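You operate a simulated robot arm through the tools that you are given. There is no shell and no other tool.

You are at the controls of a simulated robot arm. One attempt, no reset.

TASK
Wipe the small tray dry and stand both poppy pieces in it.
Fine: dry it first; blue cloth, put back after; the berry piece stays out; damage nothing. Set down upright: poppy cake piece. What is to be rubbed or washed off counts as gone when no trace of it is left.
Where things are to end (x, y in the base frame): poppy cake piece within 0.06 m of [0.42, -0.16]; poppy cake piece within 0.06 m of [0.52, -0.06].
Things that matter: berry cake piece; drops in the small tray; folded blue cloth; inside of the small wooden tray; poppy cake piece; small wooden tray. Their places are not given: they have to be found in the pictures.

The check looks at the end state, three seconds after you hand in, the way a careful person would. Anything else that was tipped, shoved, dropped, spilled or broken makes it a failure. Flat cloth is picked up by pressing the open fingertips on it (5 to 10 N) and closing them slowly along it; thin cloth reads only 2 to 8 mm in the jaws.

THE ROBOT
A 6-joint arm with a two-finger parallel gripper, fixed in place. Base frame: the origin is at the foot of the arm, x ahead of it, y to its left, z up; the work surface is at about z = 0. Lengths are in m, angles in rad, forces in N, time in s.
With the tool pointing down near the work surface it reaches from about 0.14 to 0.58 m from the base axis. Its first joint turns from -1.152 to 1.152 rad. Payload 2.1 kg.
The TCP is the grasp point between the finger pads, 0.03 m short of the fingertips. In the tool frame z runs along the fingers and y along their closing line. The gripper opens to 0.094 m. The fingers are 0.028 m wide and 0.01 m thick; the gripper's body (0.05 by 0.096 m) begins 0.055 m behind the TCP.
Orientation is that of the tool frame in the base frame, as [roll, pitch, yaw] about the fixed x, y, z axes, in that order (R = Rz(yaw) Ry(pitch) Rx(roll)). With the fingers straight down and closing along the base's y, the tool's x points along the base's -x, its y along +y and its z along -z.

THE INTERFACE
- The arm moves only by the tool step_arm. Its argument "motion" is a list of rows, each a list of 3 entries, a list of its own where there are three numbers: the turn, a rotation vector about the base's x, y, z in rad, then the shift along the base's x, y, z in m, then the gripper command, from -1 (shut) to 1 (fully open), values between in proportion. In form: [[[wx, wy, wz], [tx, ty, tz], grip], ...]. A call has 1 to 20 rows; each row is the pose to reach, as a shift and turn from the pose commanded when the call began. A row lasts 0.2 s, in which the tool goes at most 0.05 m and 0.15 rad; a call with a longer step from one row to the next is refused whole, and so is a gripper value outside its range. Where a pose cannot be reached the arm comes as near as it can. A force on the tool above 40 N (or 10 N above the force at the start of the call, whichever is more), or a blocked arm, ends the call early, and 0.2 s more pass. Each finger travels about 0.072 m/s and halts on what it meets, pressing with about 36 N; the grip force reading is that of the motor and also rises with nothing between the fingers. The clock runs only during rows and for 0.2 s after the last one: add rows that repeat a pose to give the fingers time. The reply holds the time, the measured pose of the TCP, the force on the tool along the base axes, the opening and the grip force, in the units named above and with some noise, with the torque about the TCP (base axes, N m) and any sound that the robot's microphone picked up, and new pictures: "show" is both (left out), scene, wrist or none.
- Cameras (640 x 400 px; columns grow to the right, rows downward): "scene" is fixed at [0.0535, -0.3642, 0.4888]; the picture's right is [0.82, -0.57, 0.00], its down [-0.30, -0.43, -0.85] and it looks along [0.49, 0.70, -0.53] (base axes); focal length 291 px, centre (320, 200). "wrist" rides on the gripper at [0.076, 0.014, -0.102] in the tool frame; the picture's right is [-0.18, 0.98, 0.00], its down [-0.75, -0.14, -0.64] and it looks along [-0.63, -0.12, 0.77] (tool axes); focal length 243 px, centre (320, 200).
- locate(camera, pixels): for up to 12 pixels [column, row] of the newest picture of that camera ("zoom" is the newest enlarged one), the place [x, y, z] in the base frame of the surface seen there, good to about 0.003 m. The clock stands still meanwhile.
- inspect(camera, box): a new picture of the part [left, top, right, bottom] of that camera's present view, enlarged. The clock stands still meanwhile.
- close_job(): hands the job in; it is judged then, once.

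Unless the task says otherwise, let go and move clear before handing in.

The tools are called by a JSON object that holds its "name" and its "arguments". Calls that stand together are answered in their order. step_arm: Moves the arm, as the interface text tells. Its arguments: {"type":"object","properties":{"motion":{"type":"array","items":{"type":"array"}},"show":{"type":"string","enum":["both","scene","wrist","none"]}},"required":["motion"]} The other tools are called the same way: locate (camera, pixels) gives the place of the surface under pixels of a picture; inspect (camera, box) takes an enlarged picture of a part of a camera's view; close_job () hands the job in.

At the start:

```text
clock: 0.0
eef_pos: [0.2703, -0.0011, 0.3032]
tool_rot: [3.141, 0.0, 3.141]
ft_force: [0.4, -0.4, -0.7]
moment: [0.01, 0.02, 0.01]
width: 0.0941
finger_force: 0.1
```

scene: 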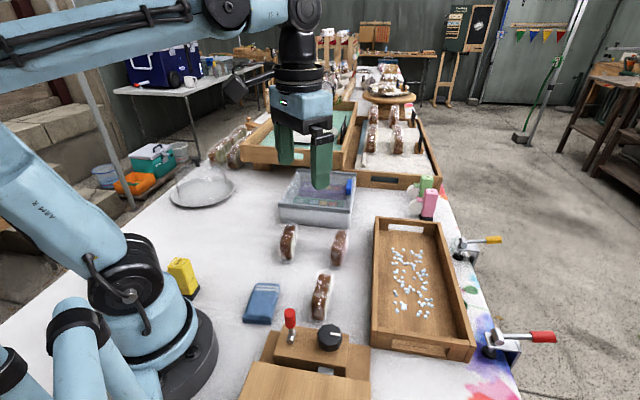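
wrist: 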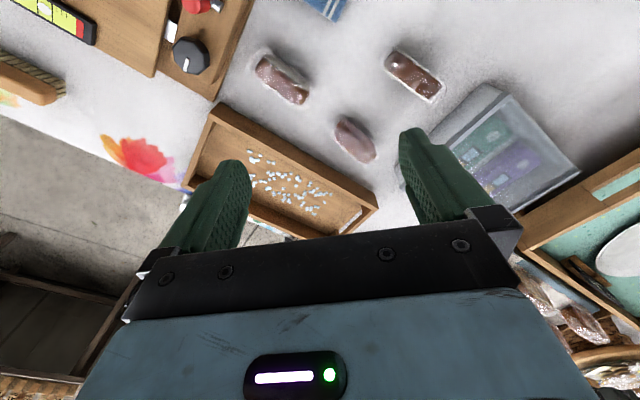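

The scene shows the small wooden tray with drops around (410,280), three cake pieces at (289,243), (339,247), (322,297), and a folded blue cloth at (262,303). I'll look closer at each before moving.

{"name": "inspect", "arguments": {"camera": "scene", "box": [230, 200, 390, 340]}}

{"name": "inspect", "arguments": {"camera": "wrist", "box": [170, 0, 470, 240]}}

{"name": "locate", "arguments": {"camera": "scene", "pixels": [[289, 228], [289, 243], [341, 233], [339, 247], [324, 277], [322, 297], [262, 289], [262, 303], [250, 320], [277, 286], [272, 322], [250, 284]]}}

{"name": "locate", "arguments": {"camera": "scene", "pixels": [[376, 220], [438, 224], [474, 345], [373, 335], [385, 222], [432, 226], [458, 335], [380, 325], [410, 280], [395, 250], [428, 315], [400, 305]]}}

```text
2.86 times, centred on (310, 270) of scene
```

zoom: 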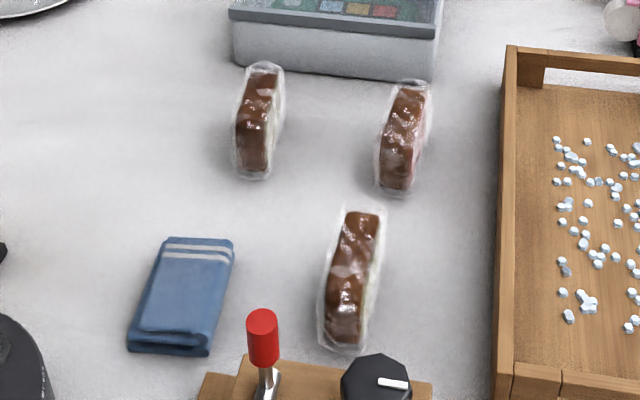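

```text
1.67 times, centred on (320, 120) of wrist
```

zoom: 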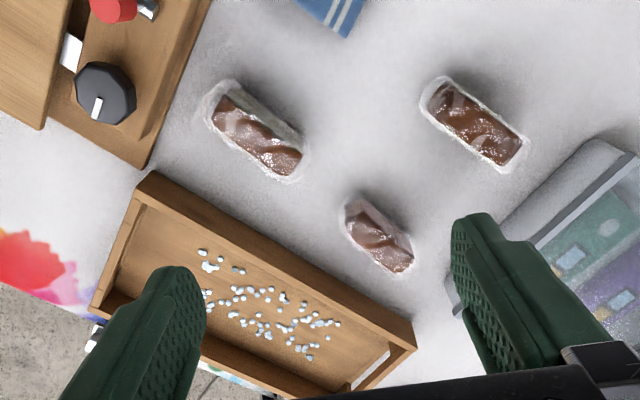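

```text
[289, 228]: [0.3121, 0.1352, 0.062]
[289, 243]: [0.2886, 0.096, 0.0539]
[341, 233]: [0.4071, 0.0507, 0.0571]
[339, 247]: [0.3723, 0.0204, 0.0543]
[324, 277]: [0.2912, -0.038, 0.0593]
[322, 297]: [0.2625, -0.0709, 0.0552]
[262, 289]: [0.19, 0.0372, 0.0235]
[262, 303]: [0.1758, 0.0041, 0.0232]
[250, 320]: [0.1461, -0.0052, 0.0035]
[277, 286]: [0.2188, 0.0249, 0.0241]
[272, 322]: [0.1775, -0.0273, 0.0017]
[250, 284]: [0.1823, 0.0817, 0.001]
```

```text
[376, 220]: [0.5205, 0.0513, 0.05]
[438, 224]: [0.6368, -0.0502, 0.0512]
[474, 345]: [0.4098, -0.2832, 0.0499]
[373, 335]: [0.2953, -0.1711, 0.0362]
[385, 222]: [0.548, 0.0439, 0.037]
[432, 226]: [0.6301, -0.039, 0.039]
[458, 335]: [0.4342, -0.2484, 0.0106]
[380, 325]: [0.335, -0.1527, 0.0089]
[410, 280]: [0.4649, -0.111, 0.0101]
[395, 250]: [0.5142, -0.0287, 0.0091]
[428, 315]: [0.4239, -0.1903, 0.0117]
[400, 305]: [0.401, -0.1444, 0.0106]
```

The piece at scene (339,247) shows a pinkish side while the other two look cream; I want tighter views to be certain of which is berry. I'll zoom tightly on each.

{"name": "inspect", "arguments": {"camera": "scene", "box": [316, 222, 364, 272]}}

{"name": "inspect", "arguments": {"camera": "scene", "box": [266, 216, 314, 266]}}

{"name": "inspect", "arguments": {"camera": "scene", "box": [298, 268, 346, 324]}}

{"name": "inspect", "arguments": {"camera": "wrist", "box": [240, 30, 460, 170]}}

```text
8.00 times, centred on (340, 247) of scene
```

zoom: 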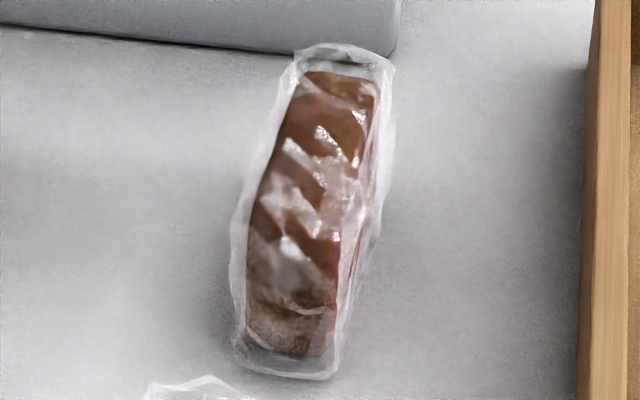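

```text
8.00 times, centred on (290, 241) of scene
```

zoom: 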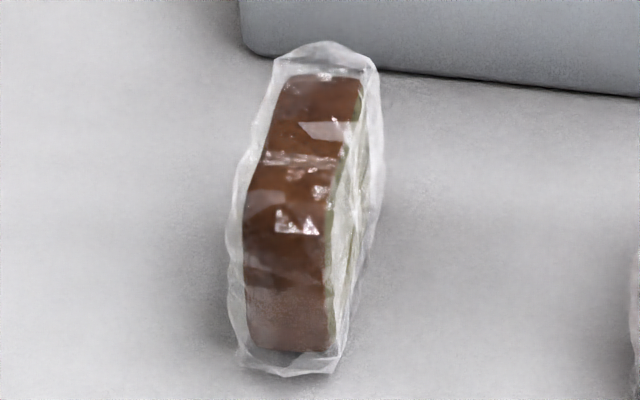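

```text
7.14 times, centred on (322, 296) of scene
```

zoom: 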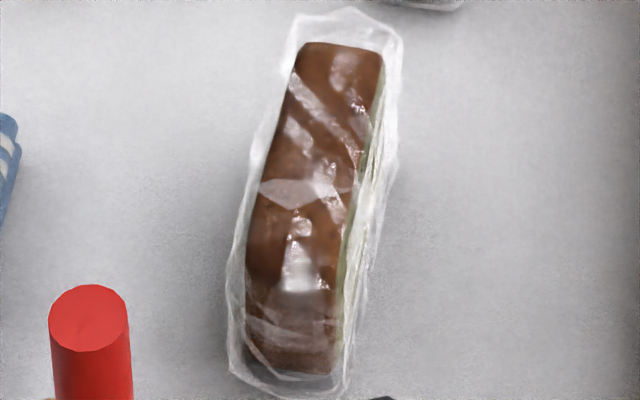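

```text
2.86 times, centred on (350, 100) of wrist
```

zoom: 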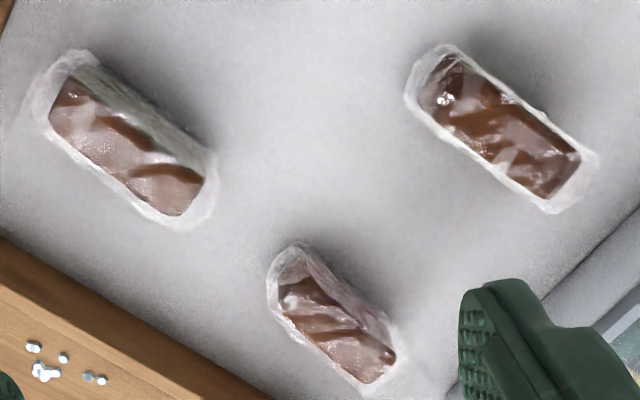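

The piece at scene (339,247) is pink-sided (berry); the ones at (289,243) and (322,297) share a pale green-cream filling, so they're the poppy pair. Now I measure the pieces' corners, the cloth and the drops' extent.

{"name": "locate", "arguments": {"camera": "zoom", "pixels": [[440, 60], [425, 95], [580, 160], [545, 198], [500, 130], [70, 85], [200, 180], [55, 118], [180, 212], [125, 150], [100, 75], [200, 145]]}}

{"name": "inspect", "arguments": {"camera": "scene", "box": [230, 270, 310, 335]}}

{"name": "inspect", "arguments": {"camera": "scene", "box": [365, 215, 485, 365]}}

```text
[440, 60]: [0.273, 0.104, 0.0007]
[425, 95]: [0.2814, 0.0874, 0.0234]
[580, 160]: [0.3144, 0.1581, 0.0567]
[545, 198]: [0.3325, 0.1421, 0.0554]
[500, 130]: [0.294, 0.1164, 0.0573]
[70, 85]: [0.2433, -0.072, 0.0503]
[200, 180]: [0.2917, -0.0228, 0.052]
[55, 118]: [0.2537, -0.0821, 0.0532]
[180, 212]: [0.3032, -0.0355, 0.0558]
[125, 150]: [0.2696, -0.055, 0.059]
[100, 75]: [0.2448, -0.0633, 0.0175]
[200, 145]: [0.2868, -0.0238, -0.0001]
```

```text
6.15 times, centred on (270, 302) of scene
```

zoom: 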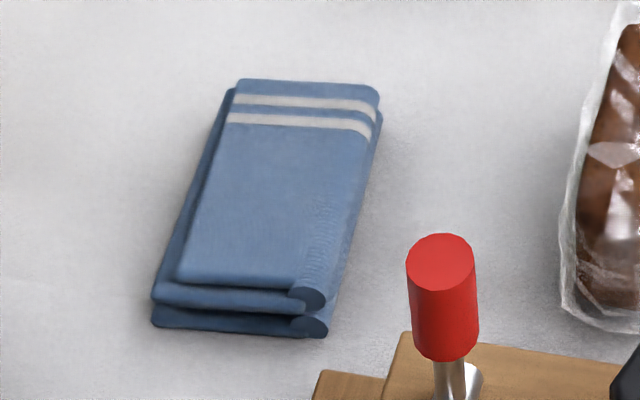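

```text
2.67 times, centred on (425, 290) of scene
```

zoom: 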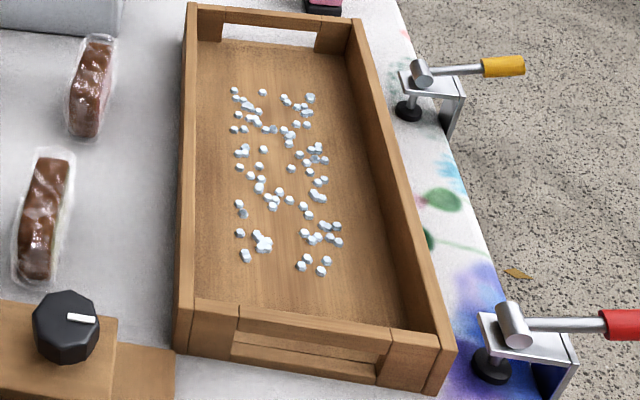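

The drops cover the middle of the tray floor, roughly (235,90) to (338,270) in this zoom. I'll locate their extents and the tray's inner floor edges.

{"name": "locate", "arguments": {"camera": "zoom", "pixels": [[235, 90], [310, 97], [234, 129], [325, 160], [238, 203], [246, 257], [302, 266], [320, 272], [338, 241], [337, 225], [240, 233], [286, 98]]}}

{"name": "locate", "arguments": {"camera": "zoom", "pixels": [[200, 45], [345, 55], [410, 325], [196, 295], [193, 8], [358, 20], [440, 345], [184, 330], [198, 170], [380, 190], [186, 180], [397, 190]]}}

{"name": "locate", "arguments": {"camera": "scene", "pixels": [[269, 284], [290, 285], [284, 310], [259, 315], [255, 319], [281, 323], [289, 292], [266, 300], [276, 305], [262, 310]]}}

```text
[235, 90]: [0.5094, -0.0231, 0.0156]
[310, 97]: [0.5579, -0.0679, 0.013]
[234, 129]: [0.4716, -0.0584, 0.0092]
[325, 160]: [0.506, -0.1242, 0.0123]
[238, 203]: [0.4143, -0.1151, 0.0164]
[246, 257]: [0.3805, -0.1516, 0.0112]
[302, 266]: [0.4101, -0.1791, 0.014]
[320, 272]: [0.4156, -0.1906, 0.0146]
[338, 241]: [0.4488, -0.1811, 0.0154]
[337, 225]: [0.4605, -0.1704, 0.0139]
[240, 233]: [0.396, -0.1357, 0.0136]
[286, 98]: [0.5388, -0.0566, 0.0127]
```

```text
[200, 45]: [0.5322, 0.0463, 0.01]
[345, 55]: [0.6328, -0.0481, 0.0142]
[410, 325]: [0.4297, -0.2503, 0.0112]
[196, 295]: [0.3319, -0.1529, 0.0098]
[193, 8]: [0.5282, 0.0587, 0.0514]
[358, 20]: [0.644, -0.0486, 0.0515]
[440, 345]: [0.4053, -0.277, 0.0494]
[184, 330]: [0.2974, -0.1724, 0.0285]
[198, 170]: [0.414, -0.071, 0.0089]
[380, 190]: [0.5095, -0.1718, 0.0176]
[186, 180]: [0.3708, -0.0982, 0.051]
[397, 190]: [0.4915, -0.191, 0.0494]
```

```text
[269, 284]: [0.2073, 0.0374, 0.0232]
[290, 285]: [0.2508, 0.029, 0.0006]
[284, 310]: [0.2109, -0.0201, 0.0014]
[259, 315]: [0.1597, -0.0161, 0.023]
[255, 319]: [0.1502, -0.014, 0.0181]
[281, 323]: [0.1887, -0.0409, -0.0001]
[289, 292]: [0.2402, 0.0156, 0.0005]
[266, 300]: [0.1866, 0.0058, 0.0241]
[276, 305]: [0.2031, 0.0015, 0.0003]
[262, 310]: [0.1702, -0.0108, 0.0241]
```

The drops span about ±0.10 m along the tray and ±0.037 m across it, about the centre (0.47,-0.11), with the tray turned about 45°. Now I locate the cloth's true corners (scene (257,284), (279,285), (267,316), (248,315)).

{"name": "locate", "arguments": {"camera": "scene", "pixels": [[257, 284], [279, 285], [266, 315], [248, 315], [243, 322], [270, 324], [277, 301], [252, 300], [268, 318], [256, 286], [277, 287], [243, 318]]}}

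{"name": "inspect", "arguments": {"camera": "wrist", "box": [280, 0, 380, 40]}}

```text
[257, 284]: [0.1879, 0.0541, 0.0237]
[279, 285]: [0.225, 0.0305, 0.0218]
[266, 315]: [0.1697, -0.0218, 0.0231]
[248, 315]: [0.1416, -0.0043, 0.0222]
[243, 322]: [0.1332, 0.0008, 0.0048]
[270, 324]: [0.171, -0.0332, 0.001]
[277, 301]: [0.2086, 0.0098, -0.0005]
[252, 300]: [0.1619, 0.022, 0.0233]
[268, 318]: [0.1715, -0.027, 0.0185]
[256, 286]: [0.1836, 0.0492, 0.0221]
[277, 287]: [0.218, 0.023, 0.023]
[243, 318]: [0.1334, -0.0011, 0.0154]
```

```text
6.40 times, centred on (330, 20) of wrist
```

zoom: 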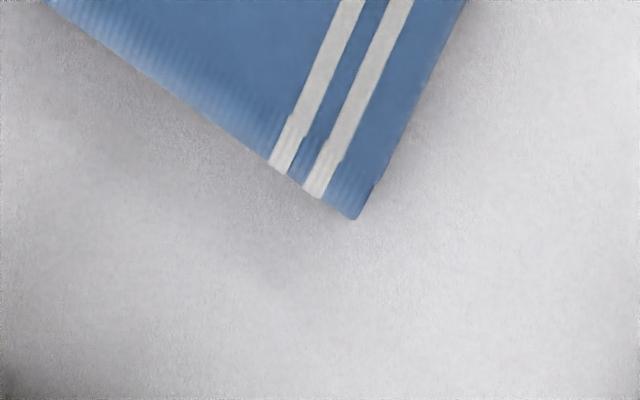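

The cloth is a stack about 0.05 x 0.085 m, 0.023 m high, centred near (0.178,0.012), with its long axis near 50°. Before descending I check the obstacles next to it: the red lever (290,318), the knob (330,337) and the yellow bottle (182,275).

{"name": "locate", "arguments": {"camera": "scene", "pixels": [[290, 312], [290, 325], [292, 340], [330, 330], [283, 333], [274, 345], [182, 262], [190, 290], [250, 365], [340, 365], [366, 345], [305, 330]]}}

{"name": "inspect", "arguments": {"camera": "scene", "box": [150, 240, 390, 400]}}

```text
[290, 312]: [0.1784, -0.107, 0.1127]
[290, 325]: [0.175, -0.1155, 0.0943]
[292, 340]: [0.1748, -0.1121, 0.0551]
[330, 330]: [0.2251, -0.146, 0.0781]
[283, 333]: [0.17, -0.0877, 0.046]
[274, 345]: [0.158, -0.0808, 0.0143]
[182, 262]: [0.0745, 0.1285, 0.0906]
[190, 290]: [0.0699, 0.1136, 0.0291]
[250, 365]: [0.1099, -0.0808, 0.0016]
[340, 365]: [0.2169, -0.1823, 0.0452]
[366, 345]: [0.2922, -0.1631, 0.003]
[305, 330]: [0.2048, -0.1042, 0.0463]
```

```text
2.50 times, centred on (270, 320) of scene
```

zoom: 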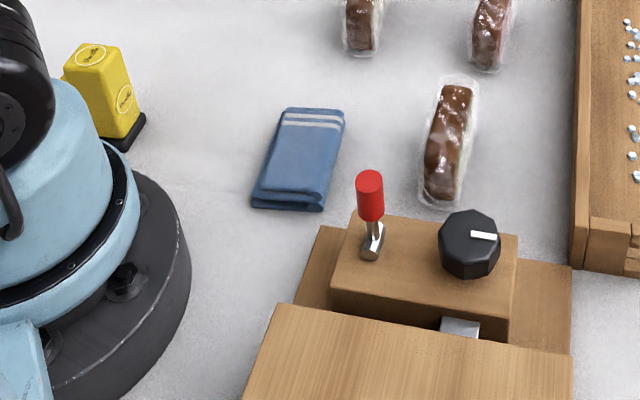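

The lever at (0.175,-0.112) and the bottle at (0.07,0.12) leave enough room around the cloth. I turn the tool about +0.87 rad so the jaws close across the cloth's short side, and hover above it.

{"name": "step_arm", "arguments": {"motion": [[[0, 0, 0.11], [-0.012, 0.002, -0.01], 0.6], [[0, 0, 0.22], [-0.024, 0.004, -0.03], 0.6], [[0, 0, 0.33], [-0.036, 0.006, -0.055], 0.6], [[0, 0, 0.44], [-0.048, 0.008, -0.08], 0.6], [[0, 0, 0.55], [-0.06, 0.01, -0.105], 0.6], [[0, 0, 0.66], [-0.072, 0.012, -0.13], 0.6], [[0, 0, 0.77], [-0.084, 0.013, -0.15], 0.6], [[0, 0, 0.87], [-0.092, 0.013, -0.17], 0.6], [[0, 0, 0.87], [-0.092, 0.013, -0.17], 0.6], [[0, 0, 0.87], [-0.092, 0.013, -0.17], 0.6]]}}

```text
clock: 2.2
eef_pos: [0.1767, 0.0128, 0.1339]
tool_rot: [-3.141, 0.0, -2.271]
ft_force: [-0.4, 0.0, 0.7]
moment: [-0.03, 0.03, 0.02]
width: 0.0754
finger_force: 0.1
```

scene: 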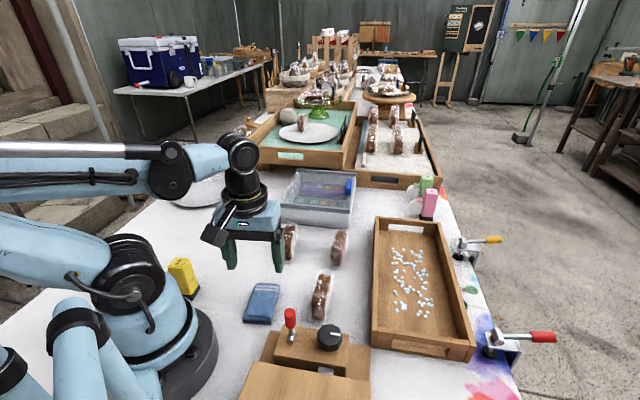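
wrist: 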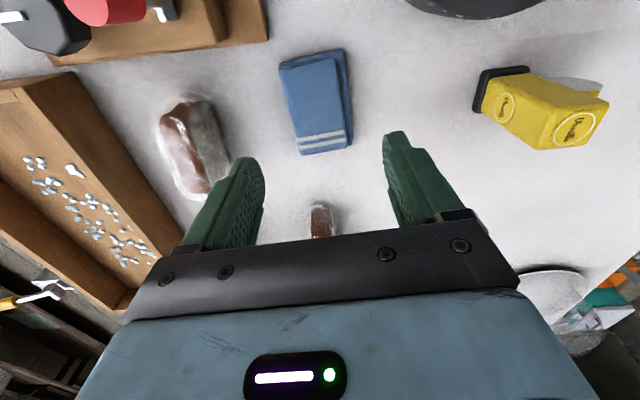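

The wrist view shows the cloth at (315,100), nearly aligned with the fingers and tilted slightly. I'll locate its corners to refine angle and centre.

{"name": "inspect", "arguments": {"camera": "wrist", "box": [260, 35, 372, 170]}}

{"name": "locate", "arguments": {"camera": "wrist", "pixels": [[281, 64], [341, 52], [350, 142], [303, 152], [291, 110], [345, 95], [320, 100], [349, 70], [355, 146], [300, 157], [279, 72], [311, 58]]}}

```text
2.96 times, centred on (316, 102) of wrist
```

zoom: 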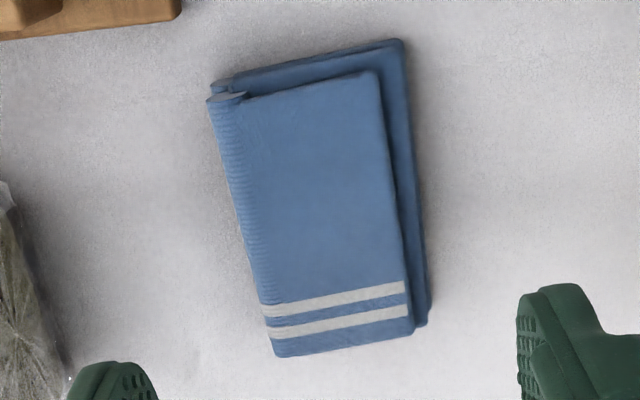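

```text
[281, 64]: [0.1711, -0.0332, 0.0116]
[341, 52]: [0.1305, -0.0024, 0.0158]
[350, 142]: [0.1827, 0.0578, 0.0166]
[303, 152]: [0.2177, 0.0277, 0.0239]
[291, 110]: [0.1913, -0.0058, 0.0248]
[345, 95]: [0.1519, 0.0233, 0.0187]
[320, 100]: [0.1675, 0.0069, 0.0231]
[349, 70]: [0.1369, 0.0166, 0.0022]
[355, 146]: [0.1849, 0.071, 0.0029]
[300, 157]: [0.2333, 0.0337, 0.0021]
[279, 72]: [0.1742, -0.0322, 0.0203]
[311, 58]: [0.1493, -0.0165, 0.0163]
```

The TCP sits right over the cloth's centre (0.177,0.013), and its short axis (about 142°) matches the closing line (140°). I go down so the fingertips are about 8 mm above the table on either side of the stack.

{"name": "step_arm", "arguments": {"motion": [[[0, 0, 0.02], [0, 0, -0.03], 0.6], [[0, 0, 0.02], [0, 0, -0.06], 0.6], [[0, 0, 0.02], [0, 0, -0.08], 0.6], [[0, 0, 0.02], [0, 0, -0.09], 0.6], [[0, 0, 0.02], [0, 0, -0.095], 0.6], [[0, 0, 0.02], [0, 0, -0.095], 0.6], [[0, 0, 0.02], [0, 0, -0.095], 0.6]]}}

```text
clock: 3.8
eef_pos: [0.1773, 0.0106, 0.0374]
tool_rot: [-3.141, 0.0, -2.251]
ft_force: [-0.8, -0.3, 1.0]
moment: [0.03, 0.01, -0.01]
width: 0.0753
finger_force: 0.1
```

scene: 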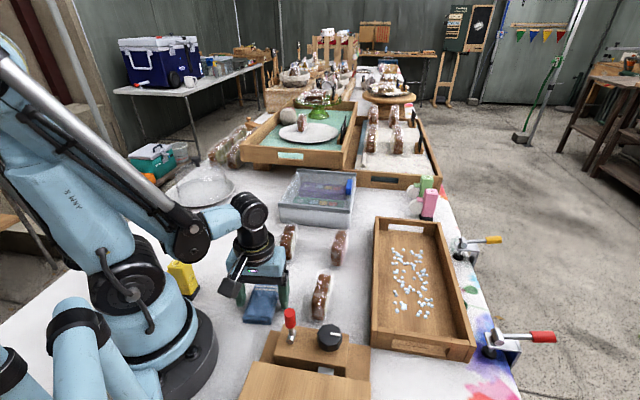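
wrist: 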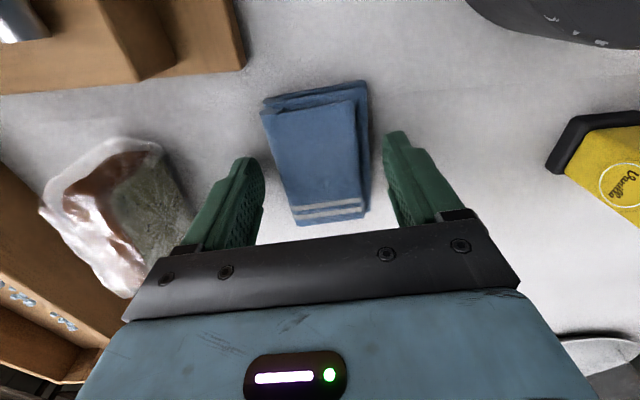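

The cloth lies between the fingers (around (318,150)), and the piece at left (110,210) shows a grey speckled poppy filling. I close the jaws gradually onto the stack.

{"name": "inspect", "arguments": {"camera": "wrist", "box": [30, 120, 230, 300]}}

{"name": "step_arm", "arguments": {"motion": [[[0, 0, 0], [0, 0, 0], 0.4], [[0, 0, 0], [0, 0, 0], 0.25], [[0, 0, 0], [0, 0, 0], 0.15], [[0, 0, 0], [0, 0, 0], 0.08], [[0, 0, 0], [0, 0, 0], 0.02], [[0, 0, 0], [0, 0, 0], -0.04], [[0, 0, 0], [0, 0, 0], -0.04]]}}

```text
2.22 times, centred on (130, 210) of wrist
```

zoom: 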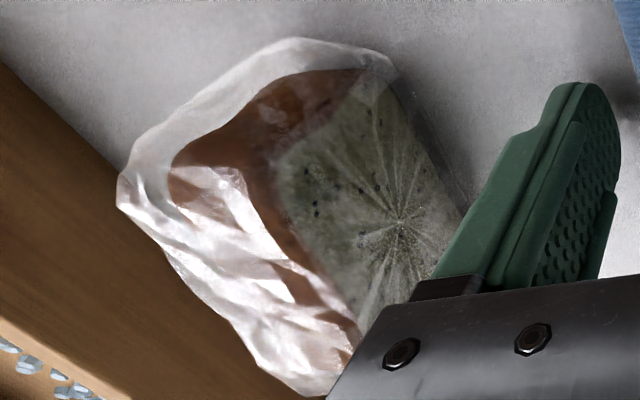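

```text
clock: 5.4
eef_pos: [0.1774, 0.0107, 0.0386]
tool_rot: [-3.141, 0.0, -2.251]
ft_force: [-0.6, 0.8, -0.5]
moment: [0.0, -0.04, 0.03]
width: 0.0547
finger_force: 36.0
```

scene: 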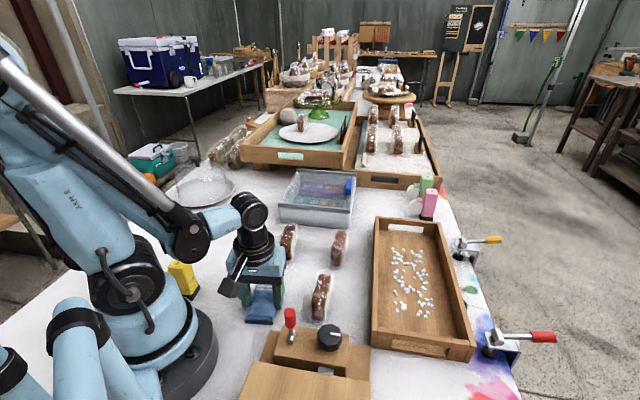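
wrist: 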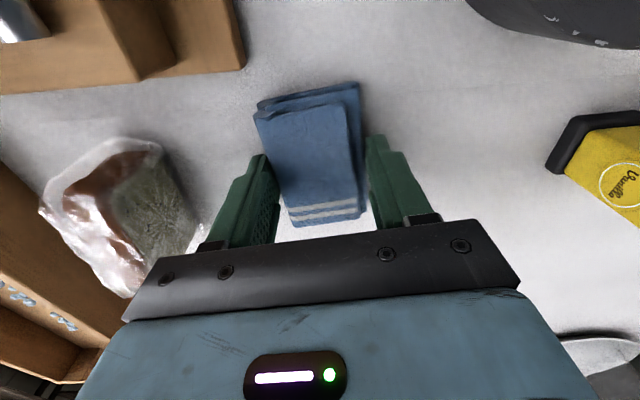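

The jaws have stopped at 0.0547 m with 36 N, so the stack is gripped firmly and keeps its shape (wrist, around (312,155)). I lift it to check it holds.

{"name": "step_arm", "arguments": {"motion": [[[0, 0, 0], [0, 0, 0], -0.2], [[0, 0, 0], [0, 0, 0.01], -0.2], [[0, 0, 0], [0, 0, 0.03], -0.2], [[0, 0, 0], [0, 0, 0.06], -0.2], [[0, 0, 0], [0, 0, 0.1], -0.2], [[0, 0, 0], [0, 0, 0.14], -0.2], [[0, 0, 0], [0, 0, 0.16], -0.2], [[0, 0, 0], [0, 0, 0.16], -0.2]]}}

```text
clock: 7.2
eef_pos: [0.1775, 0.0115, 0.1993]
tool_rot: [-3.141, -0.001, -2.253]
ft_force: [-1.2, 0.0, 0.2]
moment: [0.03, -0.01, -0.02]
width: 0.0547
finger_force: 35.6
```

scene: 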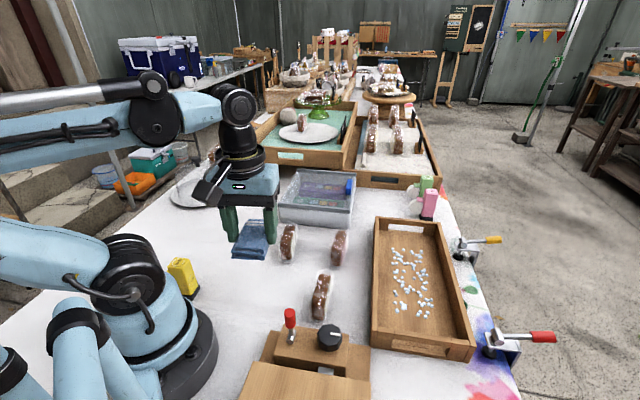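
wrist: 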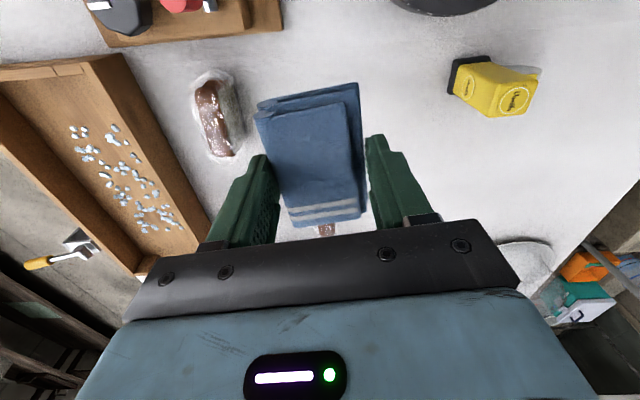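

The cloth is held steadily (opening 0.0547). I carry it over the tray's near lane start at about (0.406,-0.145), turning -0.11 rad to line up with the tray, staying at z = 0.2.

{"name": "step_arm", "arguments": {"motion": [[[0, 0, 0], [0.02, -0.014, 0], -0.2], [[0, 0, -0.02], [0.052, -0.036, 0], -0.2], [[0, 0, -0.05], [0.086, -0.059, 0], -0.2], [[0, 0, -0.08], [0.12, -0.083, 0], -0.2], [[0, 0, -0.11], [0.154, -0.106, 0], -0.2], [[0, 0, -0.11], [0.188, -0.13, 0], -0.2], [[0, 0, -0.11], [0.215, -0.148, 0], -0.2], [[0, 0, -0.11], [0.2281, -0.1573, 0], -0.2], [[0, 0, -0.11], [0.2281, -0.1573, -0.02], -0.2], [[0, 0, -0.11], [0.2281, -0.1573, -0.05], -0.2], [[0, 0, -0.11], [0.2281, -0.1573, -0.07], -0.2], [[0, 0, -0.11], [0.2281, -0.1573, -0.07], -0.2]]}}

```text
clock: 9.8
eef_pos: [0.4066, -0.1444, 0.1279]
tool_rot: [3.141, 0.002, -2.362]
ft_force: [0.0, -0.6, -0.1]
moment: [-0.02, 0.03, -0.03]
width: 0.0547
finger_force: 35.9
```

scene: 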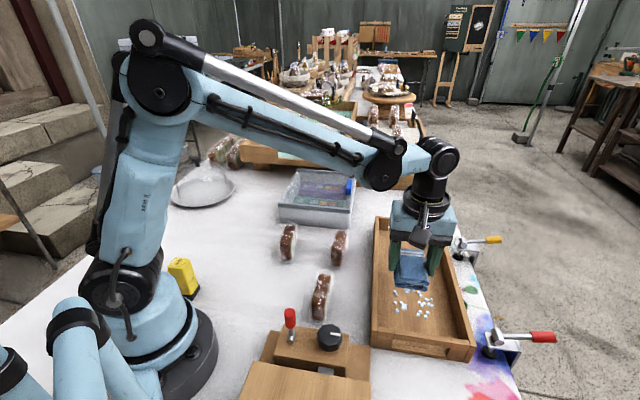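
wrist: 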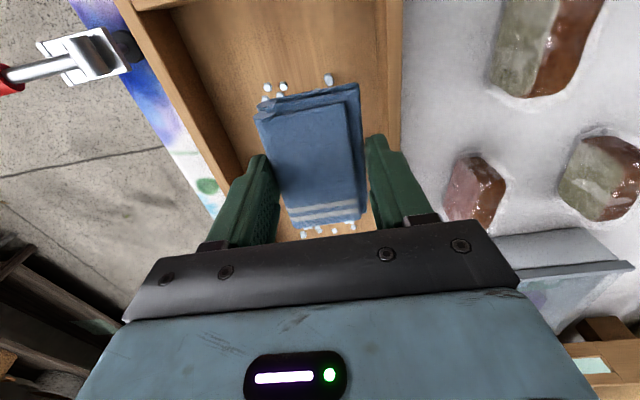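

The wrist view confirms the berry piece (pink, (475,185)) between two grey-green poppy ones, and the cloth hangs over the tray. I lower it near to the floor, then feel for contact.

{"name": "step_arm", "arguments": {"motion": [[[0, 0, 0], [0, 0, -0.025], -0.2], [[0, 0, 0], [0, 0, -0.05], -0.2], [[0, 0, 0], [0, 0, -0.066], -0.2], [[0, 0, 0], [0, 0, -0.073], -0.2], [[0, 0, 0], [0, 0, -0.076], -0.2], [[0, 0, 0], [0, 0, -0.078], -0.2], [[0, 0, 0], [0, 0, -0.078], -0.2]]}}

```text
clock: 11.4
eef_pos: [0.4059, -0.1455, 0.049]
tool_rot: [-3.14, 0.0, -2.361]
ft_force: [-0.6, 0.0, 0.4]
moment: [-0.04, -0.01, -0.02]
width: 0.0545
finger_force: 35.7
```

scene: 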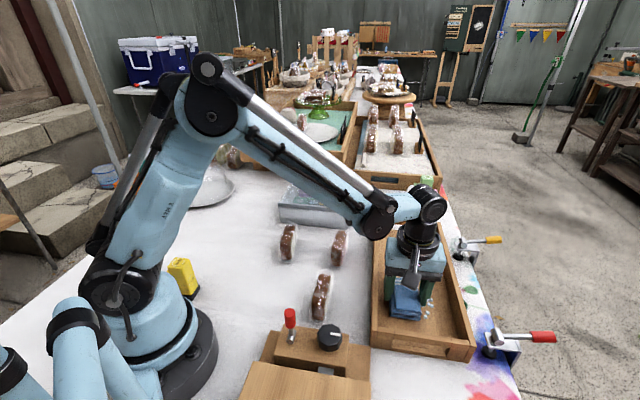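
wrist: 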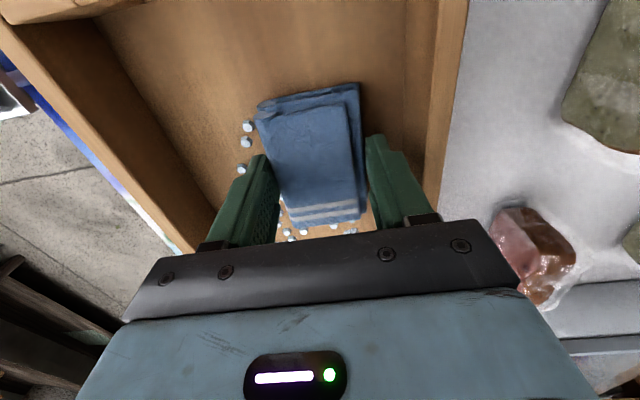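

No contact yet at z = 0.049. I creep down 3 mm in 1 mm steps and read the force.

{"name": "step_arm", "arguments": {"motion": [[[0, 0, 0], [0, 0, -0.001], -0.2], [[0, 0, 0], [0, 0, -0.002], -0.2], [[0, 0, 0], [0, 0, -0.003], -0.2], [[0, 0, 0], [0, 0, -0.003], -0.2]], "show": "none"}}

```text
clock: 12.4
eef_pos: [0.4057, -0.1458, 0.0473]
tool_rot: [3.141, -0.001, -2.361]
ft_force: [-7.5, -2.0, 33.3]
moment: [0.09, 0.01, 0.02]
width: 0.0549
finger_force: 36.2
```

Contact is stiff: 33 N after 3 mm. I back off by 2 mm to find a light pressing force.

{"name": "step_arm", "arguments": {"motion": [[[0, 0, 0], [0, 0, 0.001], -0.2], [[0, 0, 0], [0, 0, 0.002], -0.2], [[0, 0, 0], [0, 0, 0.002], -0.2]], "show": "wrist"}}

```text
clock: 13.2
eef_pos: [0.4061, -0.1449, 0.0482]
tool_rot: [-3.141, 0.001, -2.362]
ft_force: [0.4, 0.4, 0.3]
moment: [0.02, -0.03, -0.01]
width: 0.0546
finger_force: 35.6
```

wrist: 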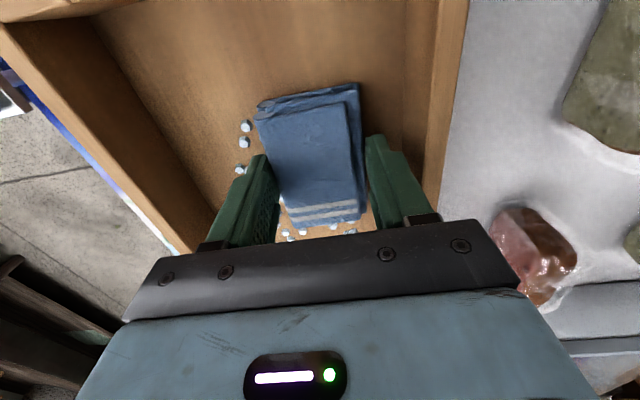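

Force is back to zero, so the contact lies within the next 1–2 mm. I press 1.2 mm down to read the force.

{"name": "step_arm", "arguments": {"motion": [[[0, 0, 0], [0, 0, -0.0006], -0.2], [[0, 0, 0], [0, 0, -0.001], -0.2], [[0, 0, 0], [0, 0, -0.001], -0.2]], "show": "none"}}

```text
clock: 14.0
eef_pos: [0.4054, -0.1468, 0.0477]
tool_rot: [3.141, 0.0, -2.362]
ft_force: [-0.7, 0.0, -0.1]
moment: [0.01, -0.01, 0.0]
width: 0.0545
finger_force: 36.0
```

Still no contact at this height. I go another 0.5 mm.

{"name": "step_arm", "arguments": {"motion": [[[0, 0, 0], [0, 0, -0.0003], -0.2], [[0, 0, 0], [0, 0, -0.0005], -0.2], [[0, 0, 0], [0, 0, -0.0005], -0.2]], "show": "none"}}

```text
clock: 14.8
eef_pos: [0.4055, -0.1473, 0.048]
tool_rot: [3.141, 0.0, -2.362]
ft_force: [-0.1, 0.8, 1.6]
moment: [-0.05, 0.0, 0.0]
width: 0.0544
finger_force: 35.8
```

About 1.6 N, i.e. just touching. I press another 0.3 mm.

{"name": "step_arm", "arguments": {"motion": [[[0, 0, 0], [0, 0, -0.0003], -0.2], [[0, 0, 0], [0, 0, -0.0003], -0.2]], "show": "none"}}

```text
clock: 15.4
eef_pos: [0.407, -0.1472, 0.0476]
tool_rot: [-3.14, 0.0, -2.363]
ft_force: [-0.1, 0.0, -0.7]
moment: [-0.04, 0.03, 0.03]
width: 0.0545
finger_force: 35.6
```

No force yet at the commanded 0.0474; the cloth likely shifted up a little in the jaws earlier. I continue down by 0.5 mm steps.

{"name": "step_arm", "arguments": {"motion": [[[0, 0, 0], [0, 0, -0.0003], -0.2], [[0, 0, 0], [0, 0, -0.0005], -0.2], [[0, 0, 0], [0, 0, -0.0005], -0.2]], "show": "none"}}

```text
clock: 16.2
eef_pos: [0.4067, -0.1471, 0.047]
tool_rot: [3.141, -0.001, -2.361]
ft_force: [-4.4, 0.1, 25.6]
moment: [0.0, 0.04, -0.02]
width: 0.0546
finger_force: 36.2
```

25 N at commanded 0.0469, so the floor contact is about 0.0472. I ease up 0.2 mm and make a first short stroke of 5 cm along the tray to see the effect.

{"name": "step_arm", "arguments": {"motion": [[[0, 0, 0], [0, 0, 0.0002], -0.2], [[0, 0, 0], [0.005, 0.005, 0.0002], -0.2], [[0, 0, 0], [0.012, 0.012, 0.0002], -0.2], [[0, 0, 0], [0.019, 0.019, 0.0002], -0.2], [[0, 0, 0], [0.026, 0.026, 0.0002], -0.2], [[0, 0, 0], [0.033, 0.033, 0.0002], -0.2], [[0, 0, 0], [0.035, 0.035, 0.0002], -0.2]]}}

```text
clock: 17.8
eef_pos: [0.4418, -0.1105, 0.0486]
tool_rot: [-3.141, -0.001, -2.36]
ft_force: [0.1, 0.2, -0.4]
moment: [0.0, 0.02, 0.0]
width: 0.0548
finger_force: 36.1
```

scene: 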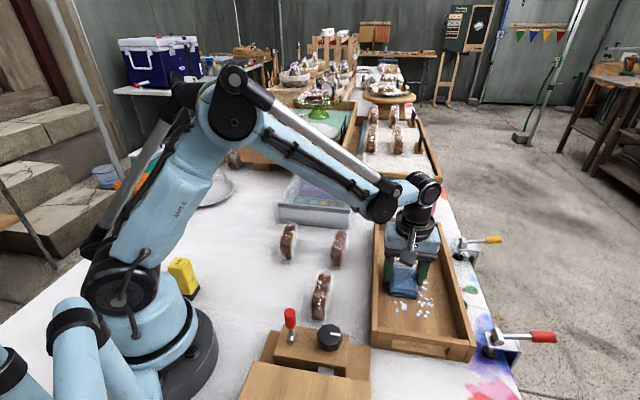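
wrist: 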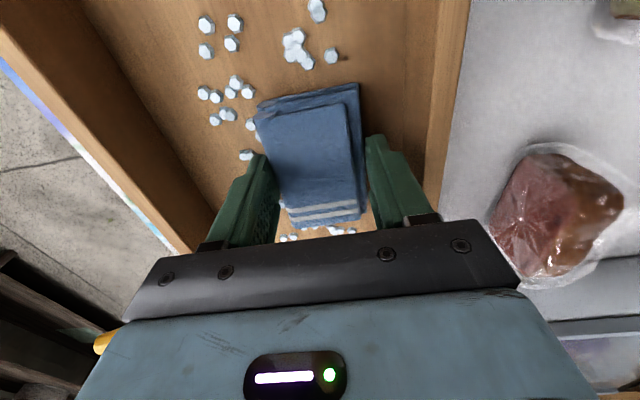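

Drops still lie behind the cloth at wrist (318,10), (295,45), (330,55), and the force has dropped to zero, so the cloth likely lost contact. I locate those drops and zoom in.

{"name": "locate", "arguments": {"camera": "wrist", "pixels": [[318, 10], [296, 45], [330, 55], [206, 24], [232, 43], [236, 82], [250, 125], [246, 155], [262, 105], [358, 90], [415, 100], [305, 62]]}}

{"name": "inspect", "arguments": {"camera": "scene", "box": [365, 240, 465, 350]}}

```text
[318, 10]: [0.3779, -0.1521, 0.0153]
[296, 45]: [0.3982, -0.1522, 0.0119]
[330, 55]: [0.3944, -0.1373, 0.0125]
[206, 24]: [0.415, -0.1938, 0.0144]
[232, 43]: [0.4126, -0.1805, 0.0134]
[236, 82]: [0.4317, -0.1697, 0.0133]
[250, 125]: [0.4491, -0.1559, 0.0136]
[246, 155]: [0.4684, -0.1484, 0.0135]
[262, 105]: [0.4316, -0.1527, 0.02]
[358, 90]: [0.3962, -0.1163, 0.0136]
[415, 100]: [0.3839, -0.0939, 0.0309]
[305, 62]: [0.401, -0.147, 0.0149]
```

```text
3.64 times, centred on (415, 295) of scene
```

zoom: 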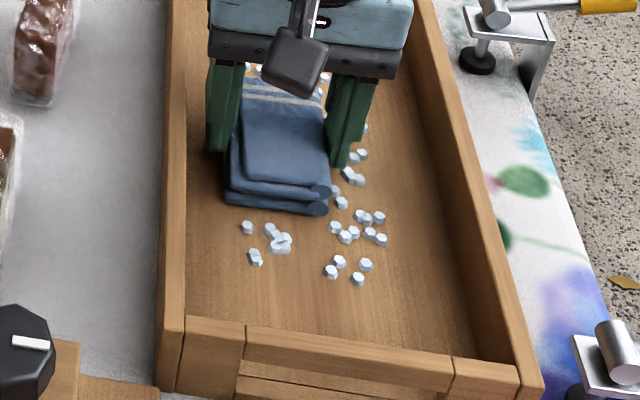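

The drops at (0.398,-0.152), which were pressed but not rubbed, are still there, so a rubbing stroke must keep its contact. I press down here again in small steps to find how the contact height varies.

{"name": "step_arm", "arguments": {"motion": [[[0, 0, 0], [0, 0, -0.0003], -0.2], [[0, 0, 0], [0, 0, -0.0005], -0.2], [[0, 0, 0], [0, 0, -0.0005], -0.2]], "show": "none"}}

```text
clock: 18.6
eef_pos: [0.4421, -0.1106, 0.0471]
tool_rot: [3.141, 0.002, -2.364]
ft_force: [1.3, -1.2, 11.7]
moment: [-0.04, 0.0, -0.03]
width: 0.0546
finger_force: 36.5
```

11.7 N here at commanded 0.0466. I stroke back toward the near end while raising 0.2 mm to follow the small slope.

{"name": "step_arm", "arguments": {"motion": [[[0, 0, 0], [-0.006, -0.006, 0.0], -0.2], [[0, 0, 0], [-0.012, -0.012, 0.0001], -0.2], [[0, 0, 0], [-0.018, -0.018, 0.0001], -0.2], [[0, 0, 0], [-0.024, -0.024, 0.0002], -0.2], [[0, 0, 0], [-0.03, -0.03, 0.0002], -0.2], [[0, 0, 0], [-0.036, -0.036, 0.0002], -0.2]]}}

```text
clock: 20.0
eef_pos: [0.406, -0.1471, 0.0469]
tool_rot: [3.14, 0.002, -2.363]
ft_force: [10.5, 11.3, 33.5]
moment: [0.24, -0.28, -0.03]
width: 0.0546
finger_force: 36.1
```

scene: 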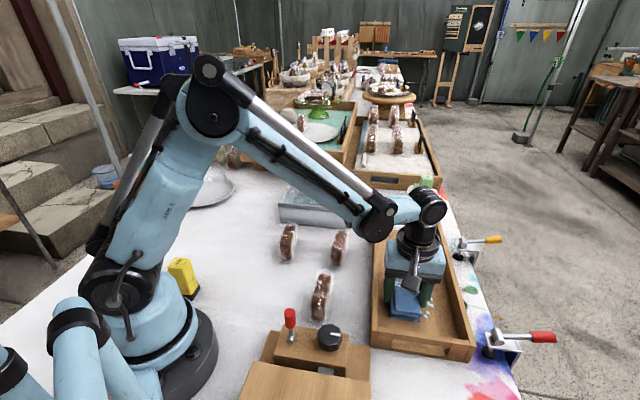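
wrist: 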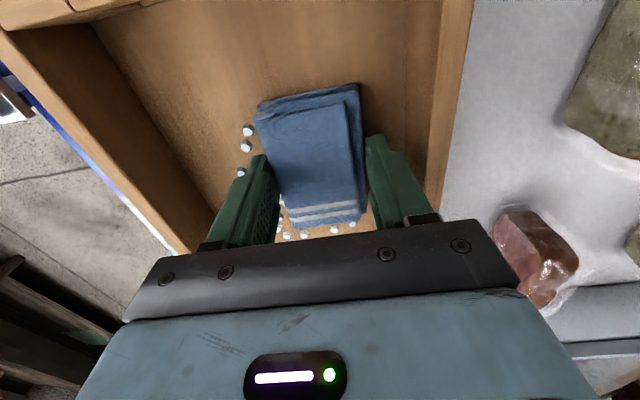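

The end force reads 33 N down and 15 N sideways, which is more than I want; I must check whether the tray shifted. I zoom the scene at the tray's corner and re-locate it.

{"name": "inspect", "arguments": {"camera": "scene", "box": [365, 215, 485, 365]}}

{"name": "locate", "arguments": {"camera": "wrist", "pixels": [[248, 130], [246, 146], [242, 172], [100, 18], [450, 100], [290, 236], [335, 230]]}}

```text
2.67 times, centred on (425, 290) of scene
```

zoom: 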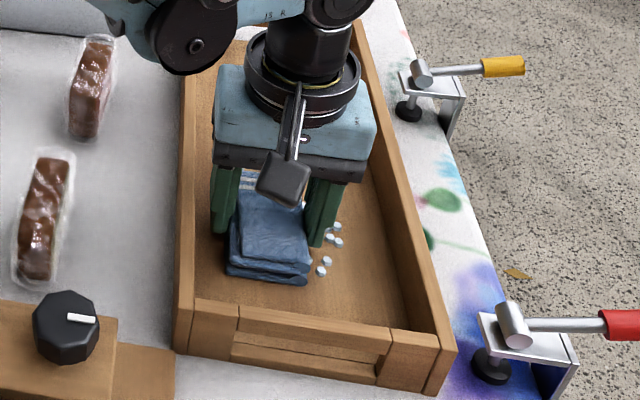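

```text
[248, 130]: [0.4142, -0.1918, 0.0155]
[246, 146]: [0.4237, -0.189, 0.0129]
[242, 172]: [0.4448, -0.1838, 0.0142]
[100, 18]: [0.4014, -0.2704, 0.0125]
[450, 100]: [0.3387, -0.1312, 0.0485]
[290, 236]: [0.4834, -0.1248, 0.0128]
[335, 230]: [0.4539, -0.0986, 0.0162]
```

The tray corners in the zoom ((440,345), (184,330)) are where they were, so it has not moved. I ease up 0.2 mm and stroke back toward +u with the z following, then look at the cleared strip.

{"name": "step_arm", "arguments": {"motion": [[[0, 0, 0], [0, 0, 0.0002], -0.2], [[0, 0, 0], [0.006, 0.006, 0.0001], -0.2], [[0, 0, 0], [0.012, 0.012, 0.0], -0.2], [[0, 0, 0], [0.018, 0.018, -0.0001], -0.2], [[0, 0, 0], [0.024, 0.024, -0.0002], -0.2], [[0, 0, 0], [0.03, 0.03, -0.0003], -0.2], [[0, 0, 0], [0.036, 0.036, -0.0003], -0.2]]}}

```text
clock: 21.6
eef_pos: [0.4395, -0.1109, 0.0466]
tool_rot: [-3.141, 0.0, -2.364]
ft_force: [-7.1, -8.4, 21.1]
moment: [-0.62, 0.61, 0.05]
width: 0.0545
finger_force: 36.3
```

scene: 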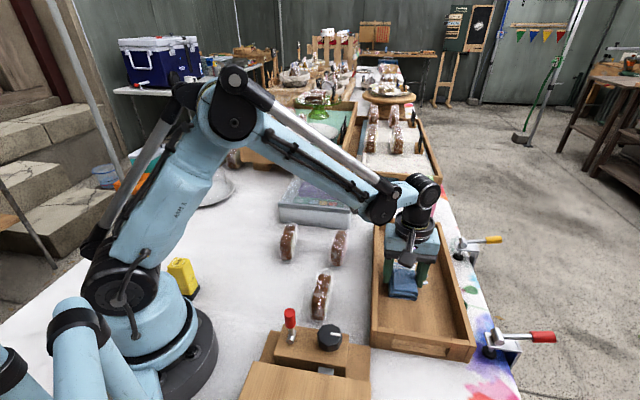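
wrist: 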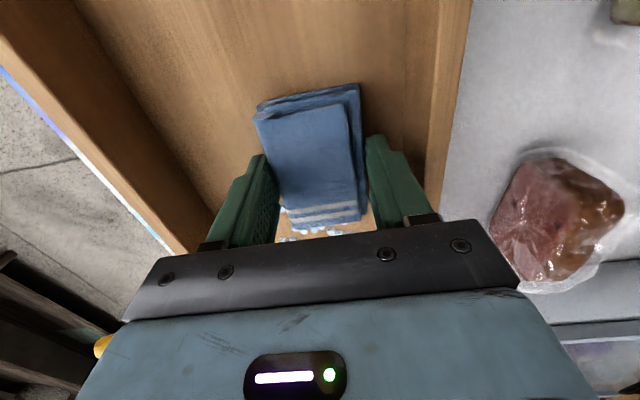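

The whole near half of the tray is now clear of drops in the wrist view (previous ones at (206,24), (236,82) are gone). I zoom to verify and then continue toward the far end.

{"name": "inspect", "arguments": {"camera": "wrist", "box": [160, 0, 460, 245]}}

{"name": "inspect", "arguments": {"camera": "scene", "box": [365, 215, 485, 365]}}

```text
1.63 times, centred on (310, 122) of wrist
```

zoom: 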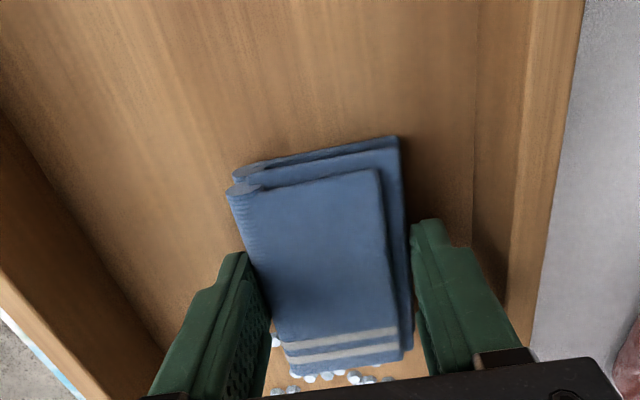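

```text
2.67 times, centred on (425, 290) of scene
```

zoom: 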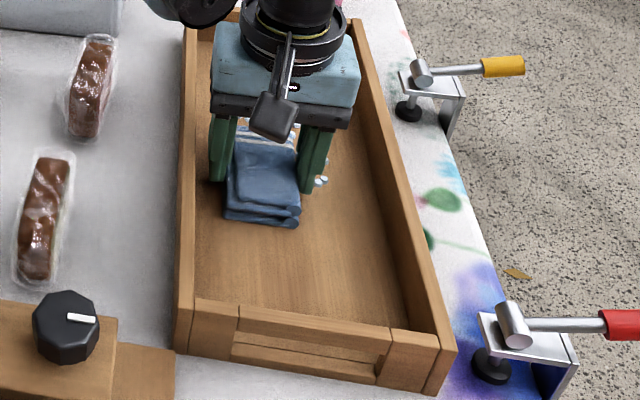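

The near part is clean; drops remain only ahead, at zoom (280,340) and around (300,378). I continue the stroke toward the far end with the same slope.

{"name": "step_arm", "arguments": {"motion": [[[0, 0, 0], [0.006, 0.006, 0.0], -0.2], [[0, 0, 0], [0.012, 0.012, -0.0001], -0.2], [[0, 0, 0], [0.018, 0.018, -0.0001], -0.2], [[0, 0, 0], [0.024, 0.024, -0.0002], -0.2], [[0, 0, 0], [0.03, 0.03, -0.0002], -0.2], [[0, 0, 0], [0.036, 0.036, -0.0003], -0.2]]}}

```text
clock: 22.2
eef_pos: [0.4497, -0.1038, 0.0454]
tool_rot: [-3.14, -0.002, -2.361]
ft_force: [-0.2, 0.0, 11.4]
moment: [0.01, -0.07, 0.0]
width: 0.0547
finger_force: 36.5
stopped in row 2: the force on the tool passed its limit at 42 N (the readings are from after the stop); the commanded pose is now the measured one
```

scene: 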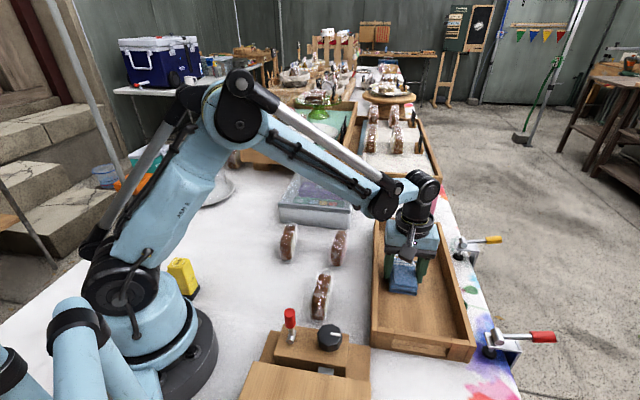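
wrist: 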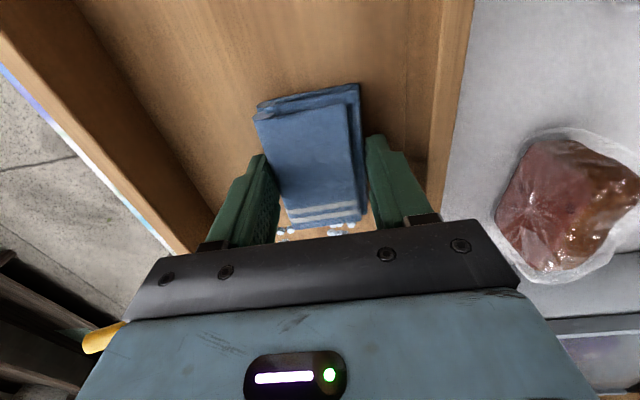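

The stop came at 42 N; the tool now rests at 11 N with the commanded pose reset to it. I continue more gently, without any downward slope.

{"name": "step_arm", "arguments": {"motion": [[[0, 0, 0], [0.003, 0.003, 0.0001], -0.2], [[0, 0, 0], [0.008, 0.008, 0.0001], -0.2], [[0, 0, 0], [0.013, 0.013, 0.0001], -0.2], [[0, 0, 0], [0.018, 0.018, 0.0001], -0.2], [[0, 0, 0], [0.023, 0.023, 0.0001], -0.2]]}}

```text
clock: 22.9
eef_pos: [0.4585, -0.096, 0.0453]
tool_rot: [-3.142, -0.006, -2.365]
ft_force: [-0.1, -0.6, 11.7]
moment: [0.2, -0.13, -0.01]
width: 0.0546
finger_force: 36.1
stopped in row 3: the force on the tool passed its limit at 41 N (the readings are from after the stop); the commanded pose is now the measured one
```

scene: 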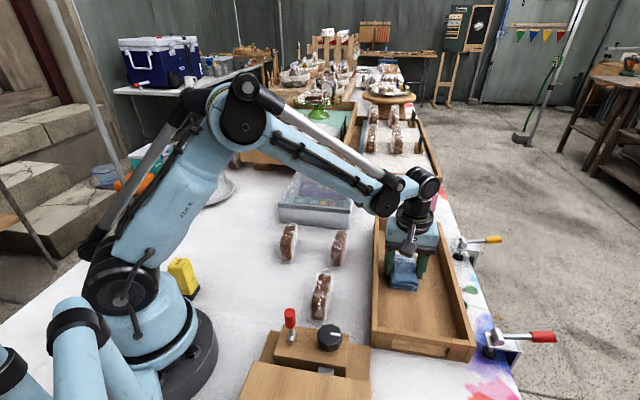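
wrist: 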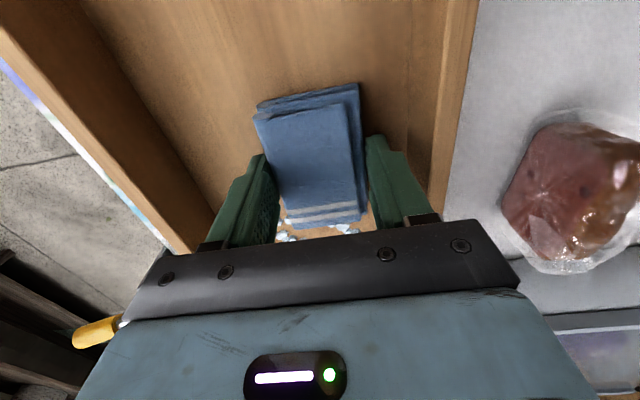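

Again at the limit after moving a centimetre, so I raise by 0.8 mm before sliding on.

{"name": "step_arm", "arguments": {"motion": [[[0, 0, 0], [0.0, 0.0, 0.0005], -0.2], [[0, 0, 0], [0.003, 0.003, 0.0006], -0.2], [[0, 0, 0], [0.008, 0.008, 0.0006], -0.2], [[0, 0, 0], [0.013, 0.013, 0.0006], -0.2], [[0, 0, 0], [0.018, 0.018, 0.0006], -0.2], [[0, 0, 0], [0.023, 0.023, 0.0006], -0.2]]}}

```text
clock: 24.3
eef_pos: [0.4825, -0.0717, 0.0449]
tool_rot: [-3.14, -0.007, -2.365]
ft_force: [-0.3, 0.1, -1.0]
moment: [-0.04, 0.01, 0.01]
width: 0.0546
finger_force: 35.3
```

scene: 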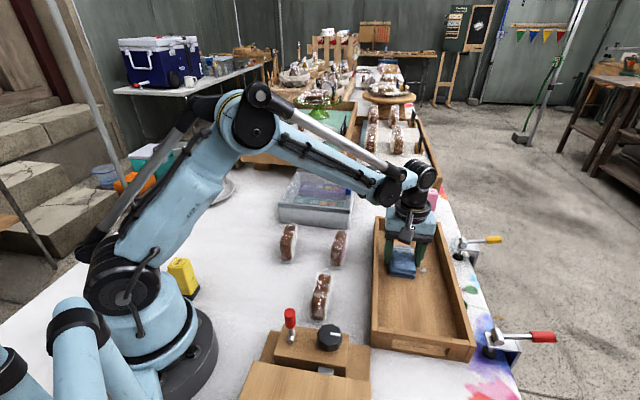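
wrist: 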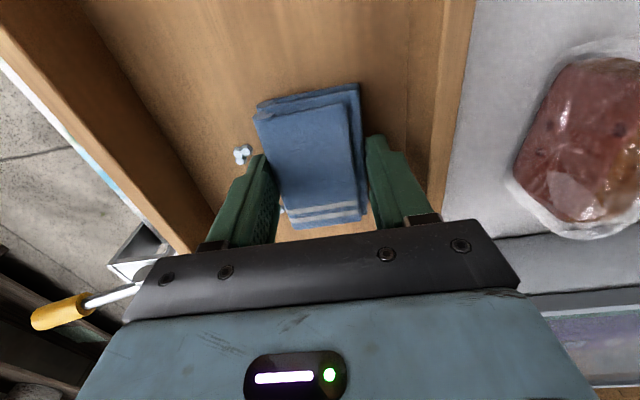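

Contact was lost here (0 N); a few drops remain at wrist (242,155) and (283,210). I press down a little and read.

{"name": "step_arm", "arguments": {"motion": [[[0, 0, 0], [0.0, 0.0, -0.0003], -0.2], [[0, 0, 0], [0, 0, -0.0004], -0.2], [[0, 0, 0], [0, 0, -0.0004], -0.2]], "show": "none"}}

{"name": "inspect", "arguments": {"camera": "scene", "box": [365, 205, 485, 355]}}

```text
clock: 25.1
eef_pos: [0.4813, -0.0718, 0.0464]
tool_rot: [3.141, -0.006, -2.364]
ft_force: [0.1, 0.3, -0.5]
moment: [-0.01, -0.01, -0.04]
width: 0.0544
finger_force: 35.5
```

```text
2.67 times, centred on (425, 280) of scene
```

zoom: 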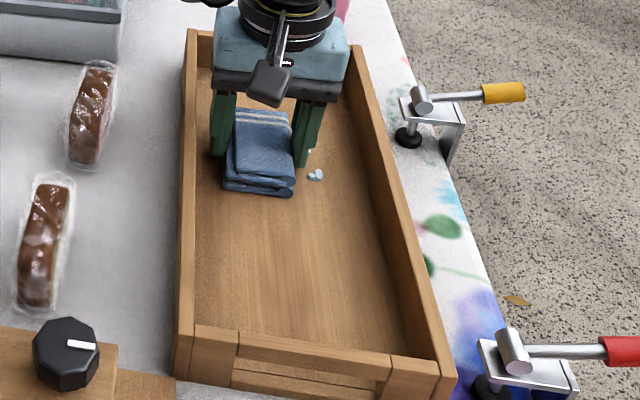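

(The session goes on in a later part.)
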